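You operate a simulated robot arm through the tools that you are given. There is no shell and no other tool. Be economical: measure what you need, move in short steps, check, and stop when the job is done.

Carry out the task below with a simulated robot arm. There is one attempt and no reset: what you move stays moved.

TASK
Stand the tape box from the top of the gauge table beside the cork sanding pad. It goes on the side that lies toward x +0.7, y +0.7 (a direction in the base frame), with about 3 cm between them.
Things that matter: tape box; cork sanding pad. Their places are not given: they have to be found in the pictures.

It is judged by the outcome, as a careful person would: the job done as asked, and still so three seconds after it is handed in. It fails if anything else is knocked over, pushed out of place, dropped, spilled or broken.

THE ROBOT
A 7-joint arm with a two-finger parallel gripper, fixed in place. Base frame: the origin is at the foot of the arm, x ahead of it, y to its left, z up; the work surface is at about z = 860. Readings come in mm, degrees, newtons and seconds.
With the tool pointing down near the work surface it reaches from about 300 to 700 mm from the base axis. Its first joint turns from -66.0 to 66.0 degrees. Payload 1.57 kg.
The TCP is the grasp point between the finger pads, 30 mm short of the fingertips. In the tool frame z runs along the fingers and y along their closing line. The gripper opens to 110 mm. The fingers are 24 mm wide and 12 mm thick; the gripper's body (48 by 112 mm) begins 78 mm behind the TCP.
Orientation is that of the tool frame in the base frame, as a unit quaternion [w, x, y, z]. With the fingers straight down and closing along the base's y, the tool's x points along the base's -x, its y along +y and its z along -z.

THE INTERFACE
- The arm moves only by the tool step_arm. Its argument "motion" is a list of rows, each a list of 7 numbers: the shift along the tool's x, y, z in m, then the turn, a rotation vector about the tool's x, y, z in degrees, then the finger opening in m, from 0 to 0.11. In form: [[x, y, z, wx, wy, wz, fingers], ...]. A call has 1 to 12 rows; each row shifts and turns the commanded pose from where the row before left it, along the tool's axes as they then stand. A row lasts 0.2 s, in which the tool goes at most 50 mm and 8.6 degrees; a call with a longer step from one row to the next is refused whole, and so is a gripper value outside its range. A pose out of reach is approached as far as the arm can. The call stops where the force on the tool passes 40 N (or 10 N more than at its start, if that is more) or the arm is blocked; 0.2 s more then pass. Each finger travels about 108 mm/s and halts on what it meets, pressing with about 23 N; the grip force reading is that of the motor and also rises with nothing between the fingers. The clock runs only during rows and for 0.2 s after the last one: add rows that do not move to give the fingers time. The reply holds the time, the measured pose of the TCP, the force on the tool along the base axes, the opening and the grip force, in the units named above and with some noise.
- Cameras (640 x 400 px; columns grow to the right, rows downward): "scene" is fixed at [152.5, -387.5, 1393.9]; the picture's right is [0.79, -0.62, 0.00], its down [-0.39, -0.50, -0.78] and it looks along [0.48, 0.61, -0.63] (base axes); focal length 354 px, centre (320, 200). "wrist" rides on the gripper at [-36, 0, -80] in the tool frame; the picture's right is [0.00, -1.00, 0.00], its down [0.97, 0.00, -0.24] and it looks along [0.24, 0.00, 0.97] (tool axes); focal length 218 px, centre (320, 200).
- grab_frame(camera): a new picture of that camera. It takes no simulated time.
- locate(camera, pixels): for up to 12 pixels [column, row] of the newest picture of that camera ("zoom" is the newest enlarged one), the place [x, y, z] in the base frame of the surface seen there, good to about 3 mm, but the place of the scene camera against the robot may be out by one fixed shift of up to 25 mm in any direction. It takes no simulated time.
- inspect(camera, box): a new picture of the part [left, top, right, bottom] of that camera's present view, enlarged. It takes no simulated time.
- hand_in(): hands the job in; it is judged then, once.

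Work in short steps. Measure before you move; look again where a grasp or a placing could have gone wrong, and mend it. You have 60 turns and 22 pictures in all, those below and enlarged ones among them. Open the gripper and draw the arm clear of the work before you hand the job in, unless the task says otherwise; then end with one line.

The tools are called after "Emit:" as a command line: name --pt "numbers of a row" for each row, then --argument value for the rest, lists and objects as JSON in quotes. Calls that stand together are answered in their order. step_arm: Moves the arm, as the interface text tells. Its arguments: {"type":"object","properties":{"motion":{"type":"array"}},"required":["motion"]} The other tools are called the same way: grab_frame (camera) takes a picture; locate (camera, pixels) gives the place of the surface under pixels of a picture; inspect (camera, box) takes an enlarged picture of a part of a camera's view; hand_in () hands the job in.

At the start:

```text
time: 0.0
tool_pos: [335.4, -16.3, 1144.2]
ee_rot: [0.0, 0.0, 1.0, 0.0]
contact_force: [-0.6, 0.8, 0.3]
gripper_width: 110.1
grip_force: 0.1
```

scene: 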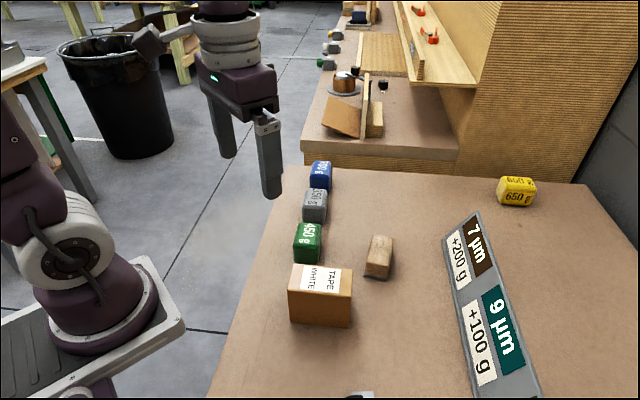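
wrist: 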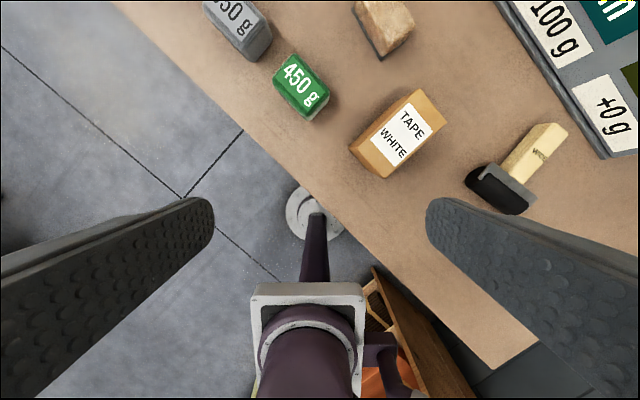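

The scene shows a tape box at (320,295) and a cork-like block at (379,257). I'll enlarge this area to identify both and measure them.

Emit:
inspect --camera "scene" --box '[260, 150, 420, 350]'

Emit:
inspect --camera "wrist" --box '[200, 0, 640, 275]'

Emit:
locate --camera "wrist" --pixels '[[420, 90], [444, 120], [388, 178], [350, 148], [402, 132], [385, 20], [380, 58], [413, 27], [300, 88], [330, 200], [450, 200], [440, 60]]'

Emit:
locate --camera "scene" --pixels '[[320, 278], [297, 265], [353, 269], [350, 293], [288, 290], [320, 310], [380, 245], [372, 236], [393, 241], [390, 268], [366, 264], [420, 280]]'

```text
2.00 times, centred on (340, 250) of scene
```

zoom: 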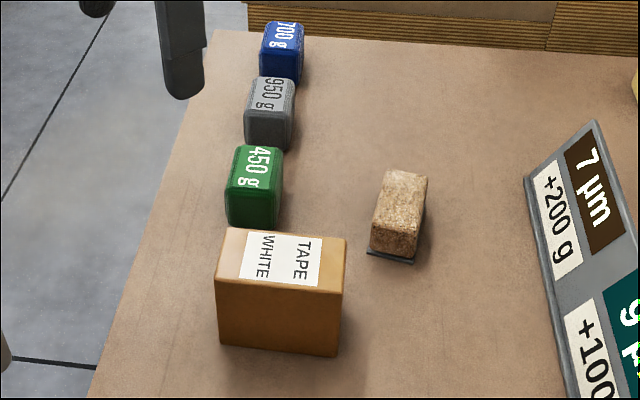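

```text
1.45 times, centred on (420, 138) of wrist
```

zoom: 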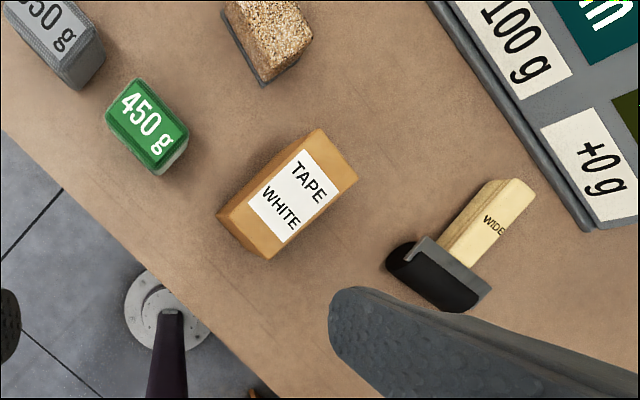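

```text
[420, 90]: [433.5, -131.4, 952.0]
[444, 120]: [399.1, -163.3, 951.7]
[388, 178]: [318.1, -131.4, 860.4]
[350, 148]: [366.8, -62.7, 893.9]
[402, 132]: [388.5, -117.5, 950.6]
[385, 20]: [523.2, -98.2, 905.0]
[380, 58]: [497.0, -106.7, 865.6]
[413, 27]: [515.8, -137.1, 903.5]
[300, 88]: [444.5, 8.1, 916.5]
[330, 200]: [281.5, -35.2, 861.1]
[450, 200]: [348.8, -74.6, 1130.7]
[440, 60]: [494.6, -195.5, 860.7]
```

```text
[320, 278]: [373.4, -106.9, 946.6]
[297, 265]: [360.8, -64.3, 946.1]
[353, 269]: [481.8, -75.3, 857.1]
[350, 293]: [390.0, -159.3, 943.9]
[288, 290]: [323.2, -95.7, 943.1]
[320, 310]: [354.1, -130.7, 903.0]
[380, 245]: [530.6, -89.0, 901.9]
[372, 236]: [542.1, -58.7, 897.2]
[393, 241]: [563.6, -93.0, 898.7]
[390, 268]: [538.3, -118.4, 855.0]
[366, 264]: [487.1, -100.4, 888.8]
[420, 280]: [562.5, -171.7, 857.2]
```

The tape box (top z≈951, about (385,-110)) and the speckled cork pad (about (525,-105)) are both identified. I'll move above the pad at the present height to get a downward view of both the pad and the destination.

Emit:
step_arm --pt "-0.035 -0.012 0 0 0 0 0.11" --pt "-0.035 -0.012 0 0 0 0 0.11" --pt "-0.035 -0.012 0 0 0 0 0.11" --pt "-0.035 -0.012 0 0 0 0 0.11" --pt "-0.035 -0.012 0 0 0 0 0.11" --pt "0 0 0 0 0 0 0.11"

Emit:
grab_frame --camera "wrist"

```text
time: 1.4
tool_pos: [509.7, -76.2, 1143.9]
ee_rot: [0.0, 0.0, 1.0, 0.0]
contact_force: [-0.6, 0.0, -0.3]
gripper_width: 110.1
grip_force: 0.1
```

```text
17 pictures are left
```

wrist: 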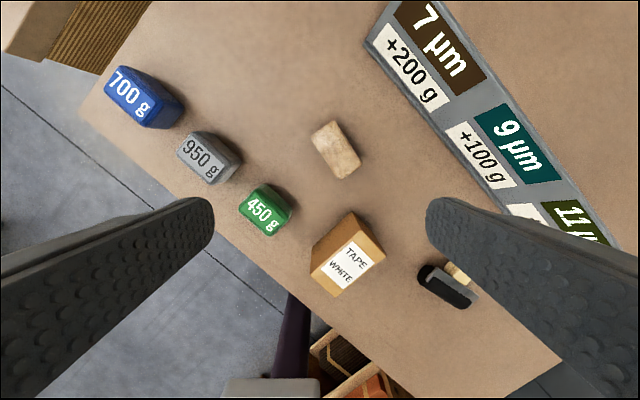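

Now pad (336,149), tape box (348,253) and free space up-left of the pad are visible. I'll enlarge for corner positions.

Emit:
inspect --camera "wrist" --box '[250, 100, 442, 220]'

```text
3.33 times, centred on (346, 160) of wrist
```

zoom: 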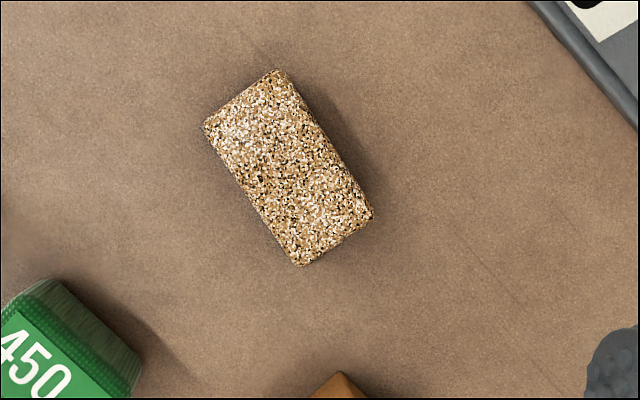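

The pad top's corners are at zoom (278,72), (207,128), (299,264), (372,212); I'll locate them slightly inside, plus centre and surrounding surface.

Emit:
locate --camera "zoom" --pixels '[[277, 75], [211, 129], [300, 261], [369, 212], [289, 168], [204, 126], [150, 50]]'

Emit:
inspect --camera "wrist" --box '[252, 190, 444, 310]'

```text
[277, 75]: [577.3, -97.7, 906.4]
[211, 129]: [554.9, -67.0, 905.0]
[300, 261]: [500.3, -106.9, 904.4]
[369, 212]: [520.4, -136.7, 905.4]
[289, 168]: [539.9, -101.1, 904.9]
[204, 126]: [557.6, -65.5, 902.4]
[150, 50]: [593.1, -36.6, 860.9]
```

```text
3.33 times, centred on (348, 250) of wrist
```

zoom: 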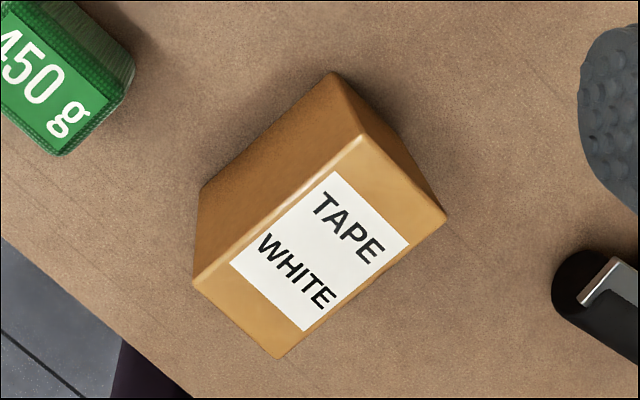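

Box top corners are at zoom (362,137), (444,217), (277,357), (195,283); locating these.

Emit:
locate --camera "zoom" --pixels '[[362, 142], [438, 217], [277, 351], [201, 283], [318, 248], [333, 75], [199, 190], [50, 150], [110, 70], [90, 120]]'

```text
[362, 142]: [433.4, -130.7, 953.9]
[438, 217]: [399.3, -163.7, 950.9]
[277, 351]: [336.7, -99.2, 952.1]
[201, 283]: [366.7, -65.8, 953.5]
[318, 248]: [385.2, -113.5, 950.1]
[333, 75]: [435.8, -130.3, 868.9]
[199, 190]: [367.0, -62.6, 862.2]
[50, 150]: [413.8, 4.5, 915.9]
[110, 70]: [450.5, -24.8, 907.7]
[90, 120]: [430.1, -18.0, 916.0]
```

Box footprint is about 96×51 mm, centre (384,-114.5), thin axis along (0.7,0.7). I'll turn 45° so the fingers close across the thin side and go above it, narrowing the opening to 80 mm; also check neighbours' places.

Emit:
locate --camera "wrist" --pixels '[[425, 270], [432, 288], [465, 303], [455, 270], [285, 215], [240, 165], [170, 120]]'

Emit:
step_arm --pt "0 0 0 0 0 7.5 0.1" --pt "0 0 0 0 0 7.5 0.09" --pt "0 0 0 0 0 7.5 0.08" --pt "0 0 0 0 0 7.5 0.08" --pt "0 0 0 0 0 7.5 0.08" --pt "0 0 0 0 0 7.5 0.08" --pt "0.0206 -0.0387 0 0 0 0 0.08" --pt "0.0206 -0.0387 0 0 0 0 0.08" --pt "0.0206 -0.0387 0 0 0 0 0.08" --pt "0 0 0 0 0 0 0.08"

Emit:
grab_frame --camera "wrist"

```text
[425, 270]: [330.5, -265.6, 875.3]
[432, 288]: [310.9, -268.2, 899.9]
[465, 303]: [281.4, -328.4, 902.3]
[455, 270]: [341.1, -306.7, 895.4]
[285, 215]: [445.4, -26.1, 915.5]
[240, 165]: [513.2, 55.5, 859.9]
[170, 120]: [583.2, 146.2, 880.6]
```

```text
time: 3.6
tool_pos: [383.9, -113.4, 1144.8]
ee_rot: [0.0, 0.382, 0.924, 0.0]
contact_force: [-0.2, 0.2, 0.0]
gripper_width: 79.9
grip_force: 0.1
```

```text
14 pictures are left
```

wrist: 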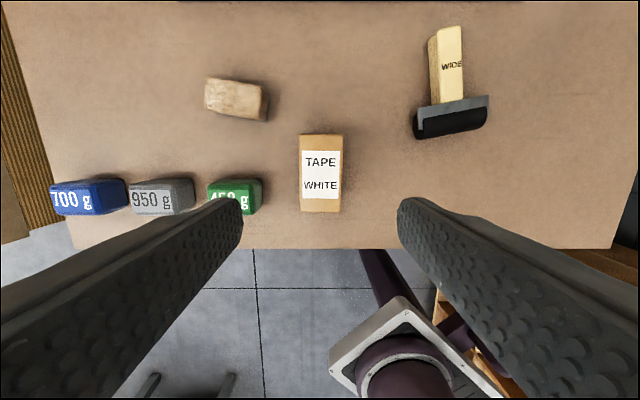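

The box (320,173) is square with the fingers and centred; neighbours are clear of the finger paths. Descending to TCP z≈927 straddling the box.

Emit:
step_arm --pt "0 0 0.04 0 0 0 0.08" --pt "0 0 0.04 0 0 0 0.08" --pt "0 0 0.04 0 0 0 0.08" --pt "0 0 0.04 0 0 0 0.08" --pt "0 0 0.02 0 0 0 0.08" --pt "0 0 0.02 0 0 0 0.08" --pt "0 0 0.018 0 0 0 0.08" --pt "0 0 0 0 0 0 0.08"

Emit:
grab_frame --camera "wrist"

```text
time: 5.4
tool_pos: [384.5, -114.2, 926.2]
ee_rot: [-0.001, 0.383, 0.924, -0.001]
contact_force: [0.0, -0.7, 0.0]
gripper_width: 79.9
grip_force: 0.1
```

```text
13 pictures are left
```

wrist: 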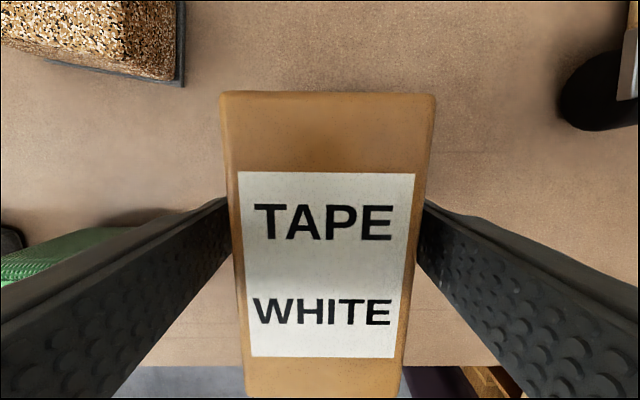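

The fingers straddle the box evenly. Closing, with time for the fingers to grip.

Emit:
step_arm --pt "0 0 0 0 0 0 0.06" --pt "0 0 0 0 0 0 0.05" --pt "0 0 0 0 0 0 0.04" --pt "0 0 0 0 0 0 0.03" --pt "0 0 0 0 0 0 0.03"

```text
time: 6.6
tool_pos: [384.8, -114.1, 927.2]
ee_rot: [-0.001, 0.383, 0.924, 0.001]
contact_force: [-0.2, -0.4, -0.1]
gripper_width: 55.0
grip_force: 23.4
```

Gripped at 55 mm width. Lifting 100 mm gently and checking the hold.

Emit:
step_arm --pt "0 0 -0.005 0 0 0 0.03" --pt "0 0 -0.015 0 0 0 0.03" --pt "0 0 -0.02 0 0 0 0.03" --pt "0 0 -0.02 0 0 0 0.03" --pt "0 0 -0.02 0 0 0 0.03" --pt "0 0 -0.02 0 0 0 0.03" --pt "0 0 0 0 0 0 0.03"

Emit:
grab_frame --camera "scene"

```text
time: 8.2
tool_pos: [384.7, -114.8, 1025.9]
ee_rot: [0.0, 0.382, 0.924, 0.001]
contact_force: [-0.1, -0.1, -2.0]
gripper_width: 54.9
grip_force: 23.2
```

```text
12 pictures are left
```

scene: 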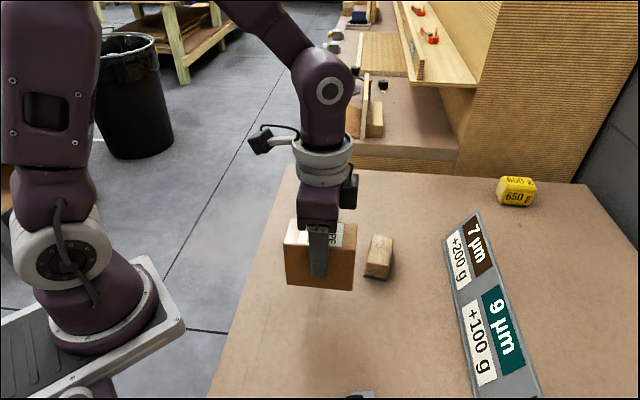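

The box hangs level in the gripper and weighs only about 2 N. I move it over to the target centre (607,-33) at this height.

Emit:
step_arm --pt "-0.01 0.0215 0 0 0 0 0.03" --pt "-0.0165 0.0354 0 0 0 0 0.03" --pt "-0.0165 0.0354 0 0 0 0 0.03" --pt "-0.0165 0.0354 0 0 0 0 0.03" --pt "-0.0165 0.0354 0 0 0 0 0.03" --pt "-0.015 0.033 0 0 0 0 0.03" --pt "-0.009 0.0186 0 0 0 0 0.03" --pt "0 0 0 0 0 0 0.03"

Emit:
grab_frame --camera "wrist"

```text
time: 10.0
tool_pos: [608.6, -33.4, 1025.4]
ee_rot: [0.0, 0.383, 0.924, 0.0]
contact_force: [0.5, 0.1, -1.4]
gripper_width: 54.9
grip_force: 22.7
```

```text
11 pictures are left
```

wrist: 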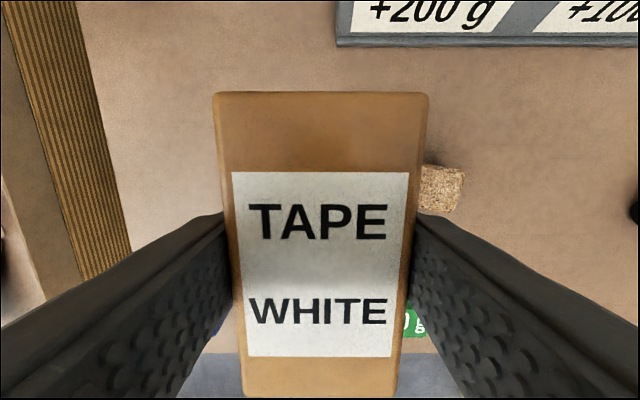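

The pad is just right of the right finger at (441,188), and the landing area is clear. Lowering to just above the table height at which it was gripped (z≈927).

Emit:
step_arm --pt "0 0 0.02 0 0 0 0.03" --pt "0 0 0.02 0 0 0 0.03" --pt "0 0 0.02 0 0 0 0.03" --pt "0 0 0.02 0 0 0 0.03" --pt "0 0 0.01 0 0 0 0.03" --pt "0 0 0.005 0 0 0 0.03" --pt "0 0 0 0 0 0 0.03"

Emit:
grab_frame --camera "scene"

```text
time: 11.6
tool_pos: [605.9, -33.4, 931.4]
ee_rot: [0.0, 0.383, 0.924, 0.001]
contact_force: [0.6, -0.2, -2.1]
gripper_width: 54.7
grip_force: 23.7
```

```text
10 pictures are left
```

scene: 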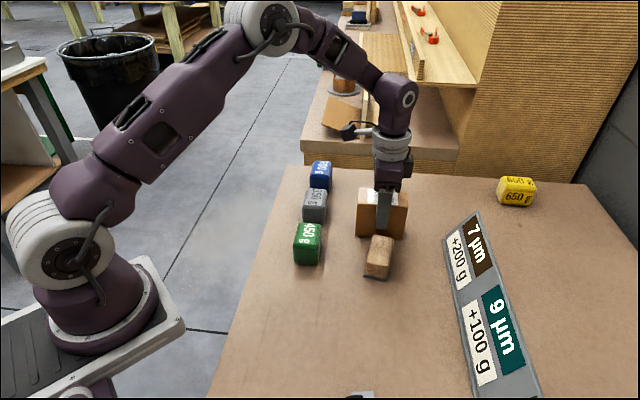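

The box is about 4 mm above the table beyond the pad. Lowering in tiny steps until contact shows.

Emit:
step_arm --pt "0 0 0.002 0 0 0 0.03" --pt "0 0 0.0015 0 0 0 0.03" --pt "0 0 0.001 0 0 0 0.03" --pt "0 0 0 0 0 0 0.03"

Emit:
inspect --camera "scene" --box '[320, 170, 448, 290]'

```text
time: 12.6
tool_pos: [607.1, -33.0, 926.8]
ee_rot: [0.0, 0.383, 0.924, 0.0]
contact_force: [0.0, 0.1, -1.4]
gripper_width: 54.7
grip_force: 23.1
```

```text
3.33 times, centred on (384, 230) of scene
```

zoom: 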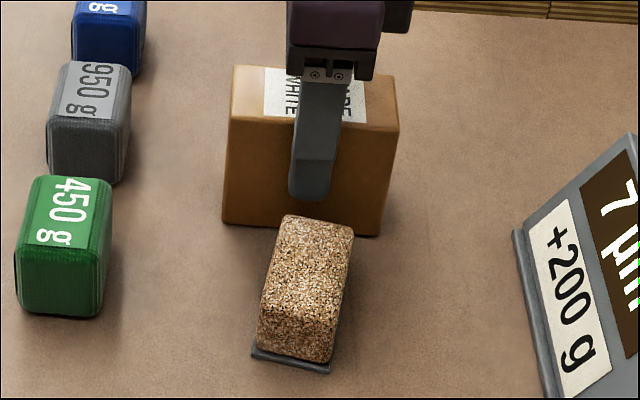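

Force is still about the box's weight, so it's not quite resting. A little lower.

Emit:
step_arm --pt "0 0 0.0007 0 0 0 0.03" --pt "0 0 0.0007 0 0 0 0.03" --pt "0 0 0 0 0 0 0.03"

```text
time: 13.4
tool_pos: [607.9, -33.2, 927.0]
ee_rot: [0.002, 0.383, 0.924, 0.0]
contact_force: [-3.8, 1.1, 22.2]
gripper_width: 54.8
grip_force: 22.6
```

Contact at 22 N: it rests on the table. I ease back 0.7 mm, then open slowly to 75 mm, leaving room between near finger and pad.

Emit:
step_arm --pt "0 0 -0.0007 0 0 0 0.03" --pt "0 0 0 0 0 0 0.054" --pt "0 0 0 0 0 0 0.06" --pt "0 0 0 0 0 0 0.068" --pt "0 0 0 0 0 0 0.074" --pt "0 0 0 0 0 0 0.074"

Emit:
grab_frame --camera "wrist"

```text
time: 14.8
tool_pos: [606.4, -33.4, 926.1]
ee_rot: [-0.001, 0.382, 0.924, 0.0]
contact_force: [-0.6, -0.1, 1.0]
gripper_width: 73.8
grip_force: 0.1
```

```text
8 pictures are left
```

wrist: 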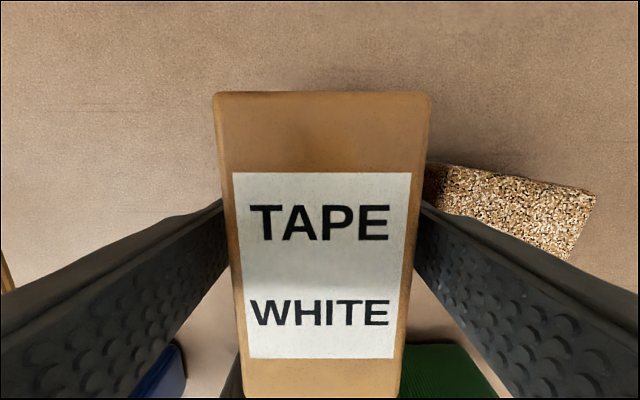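

The fingers are free and the box stands. Rising straight up 200 mm, then drawing back along −d/left so the wrist camera can see both objects.

Emit:
step_arm --pt "0 0 -0.015 0 0 0 0.074" --pt "0 0 -0.03 0 0 0 0.074" --pt "0 0 -0.035 0 0 0 0.074" --pt "0 0 -0.04 0 0 0 0.074" --pt "0 0 -0.04 0 0 0 0.074" --pt "0 0 -0.04 0 0 0 0.074" --pt "0.02 -0.04 0 0 0 0 0.074" --pt "0.02 -0.04 0 0 0 0 0.074" --pt "0 0 0 0 0 0 0.074"

Emit:
grab_frame --camera "wrist"

Emit:
grab_frame --camera "scene"

```text
time: 16.8
tool_pos: [521.5, -62.4, 1126.2]
ee_rot: [-0.001, 0.383, 0.924, 0.0]
contact_force: [0.5, 0.0, -0.9]
gripper_width: 73.9
grip_force: 0.0
```

```text
7 pictures are left
```

wrist: 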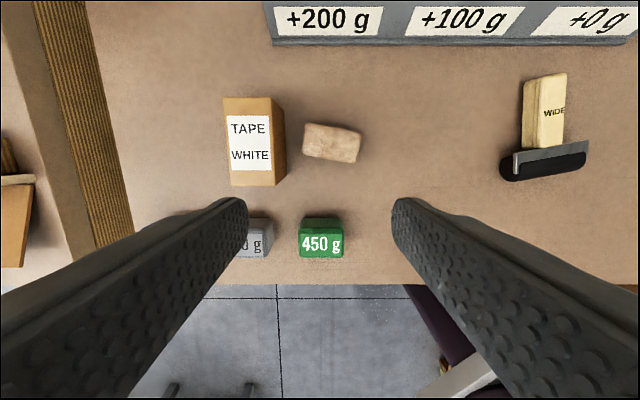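

```text
6 pictures are left
```

scene: 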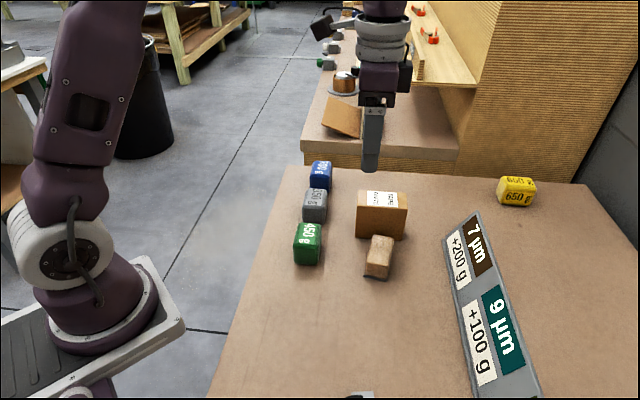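

The box stands beside the pad and nothing else has moved. I'll measure the actual gap on the wrist view.

Emit:
inspect --camera "wrist" --box '[210, 80, 370, 200]'

```text
3.33 times, centred on (290, 140) of wrist
```

zoom: 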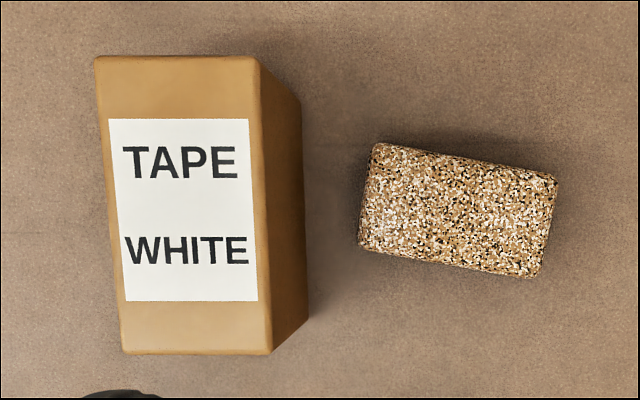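

Locating the box's bottom-edge points (300,102)/(306,320), its top corners, and the pad's near corners (375,146)/(361,244).

Emit:
locate --camera "zoom" --pixels '[[299, 130], [301, 200], [304, 300], [378, 148], [364, 243], [258, 65], [267, 345], [100, 62], [553, 178], [537, 272], [305, 200], [356, 243]]'

```text
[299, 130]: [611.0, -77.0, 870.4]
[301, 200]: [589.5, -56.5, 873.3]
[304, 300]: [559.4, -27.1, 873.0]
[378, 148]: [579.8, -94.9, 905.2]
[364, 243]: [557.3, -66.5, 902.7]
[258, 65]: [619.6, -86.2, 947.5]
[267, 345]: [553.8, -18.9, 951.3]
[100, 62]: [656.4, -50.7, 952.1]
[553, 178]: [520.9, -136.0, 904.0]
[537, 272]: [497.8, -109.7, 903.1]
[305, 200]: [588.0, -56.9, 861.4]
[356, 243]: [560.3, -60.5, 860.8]
```

The gap measures about 30 mm and the box is centred on the requested direction from the pad. I draw the arm further back, clear of the work.

Emit:
step_arm --pt "0.025 -0.025 -0.01 0 0 0 0.074" --pt "0.025 -0.025 -0.01 0 0 0 0.074" --pt "0.025 -0.025 0 0 0 0 0.074" --pt "0.025 -0.025 0 0 0 0 0.09" --pt "0 0 0 0 0 0 0.09"

Emit:
grab_frame --camera "scene"

```text
time: 18.0
tool_pos: [379.5, -62.7, 1146.6]
ee_rot: [0.001, 0.382, 0.924, 0.0]
contact_force: [-0.5, -0.2, -0.3]
gripper_width: 89.8
grip_force: 0.1
```

```text
4 pictures are left
```

scene: 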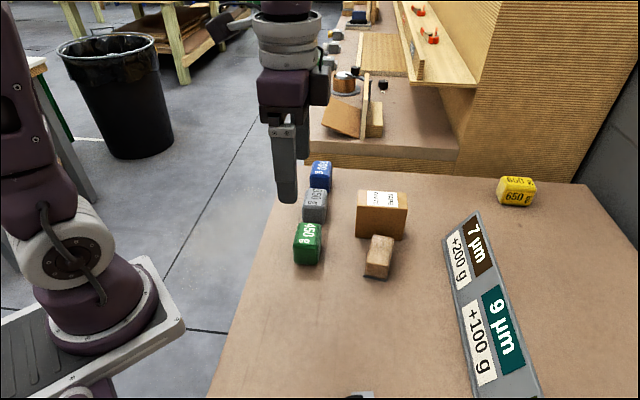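

The box stands at (381,213) beside the pad, the arm is clear and everything else is in place. Handing in.

Emit:
hand_in

```text
The job is handed in.
```

The tape box stands upright beside the cork sanding pad, on its (+0.7, +0.7) side, with a measured gap of about 30 mm; the other objects look unmoved in the last picture.
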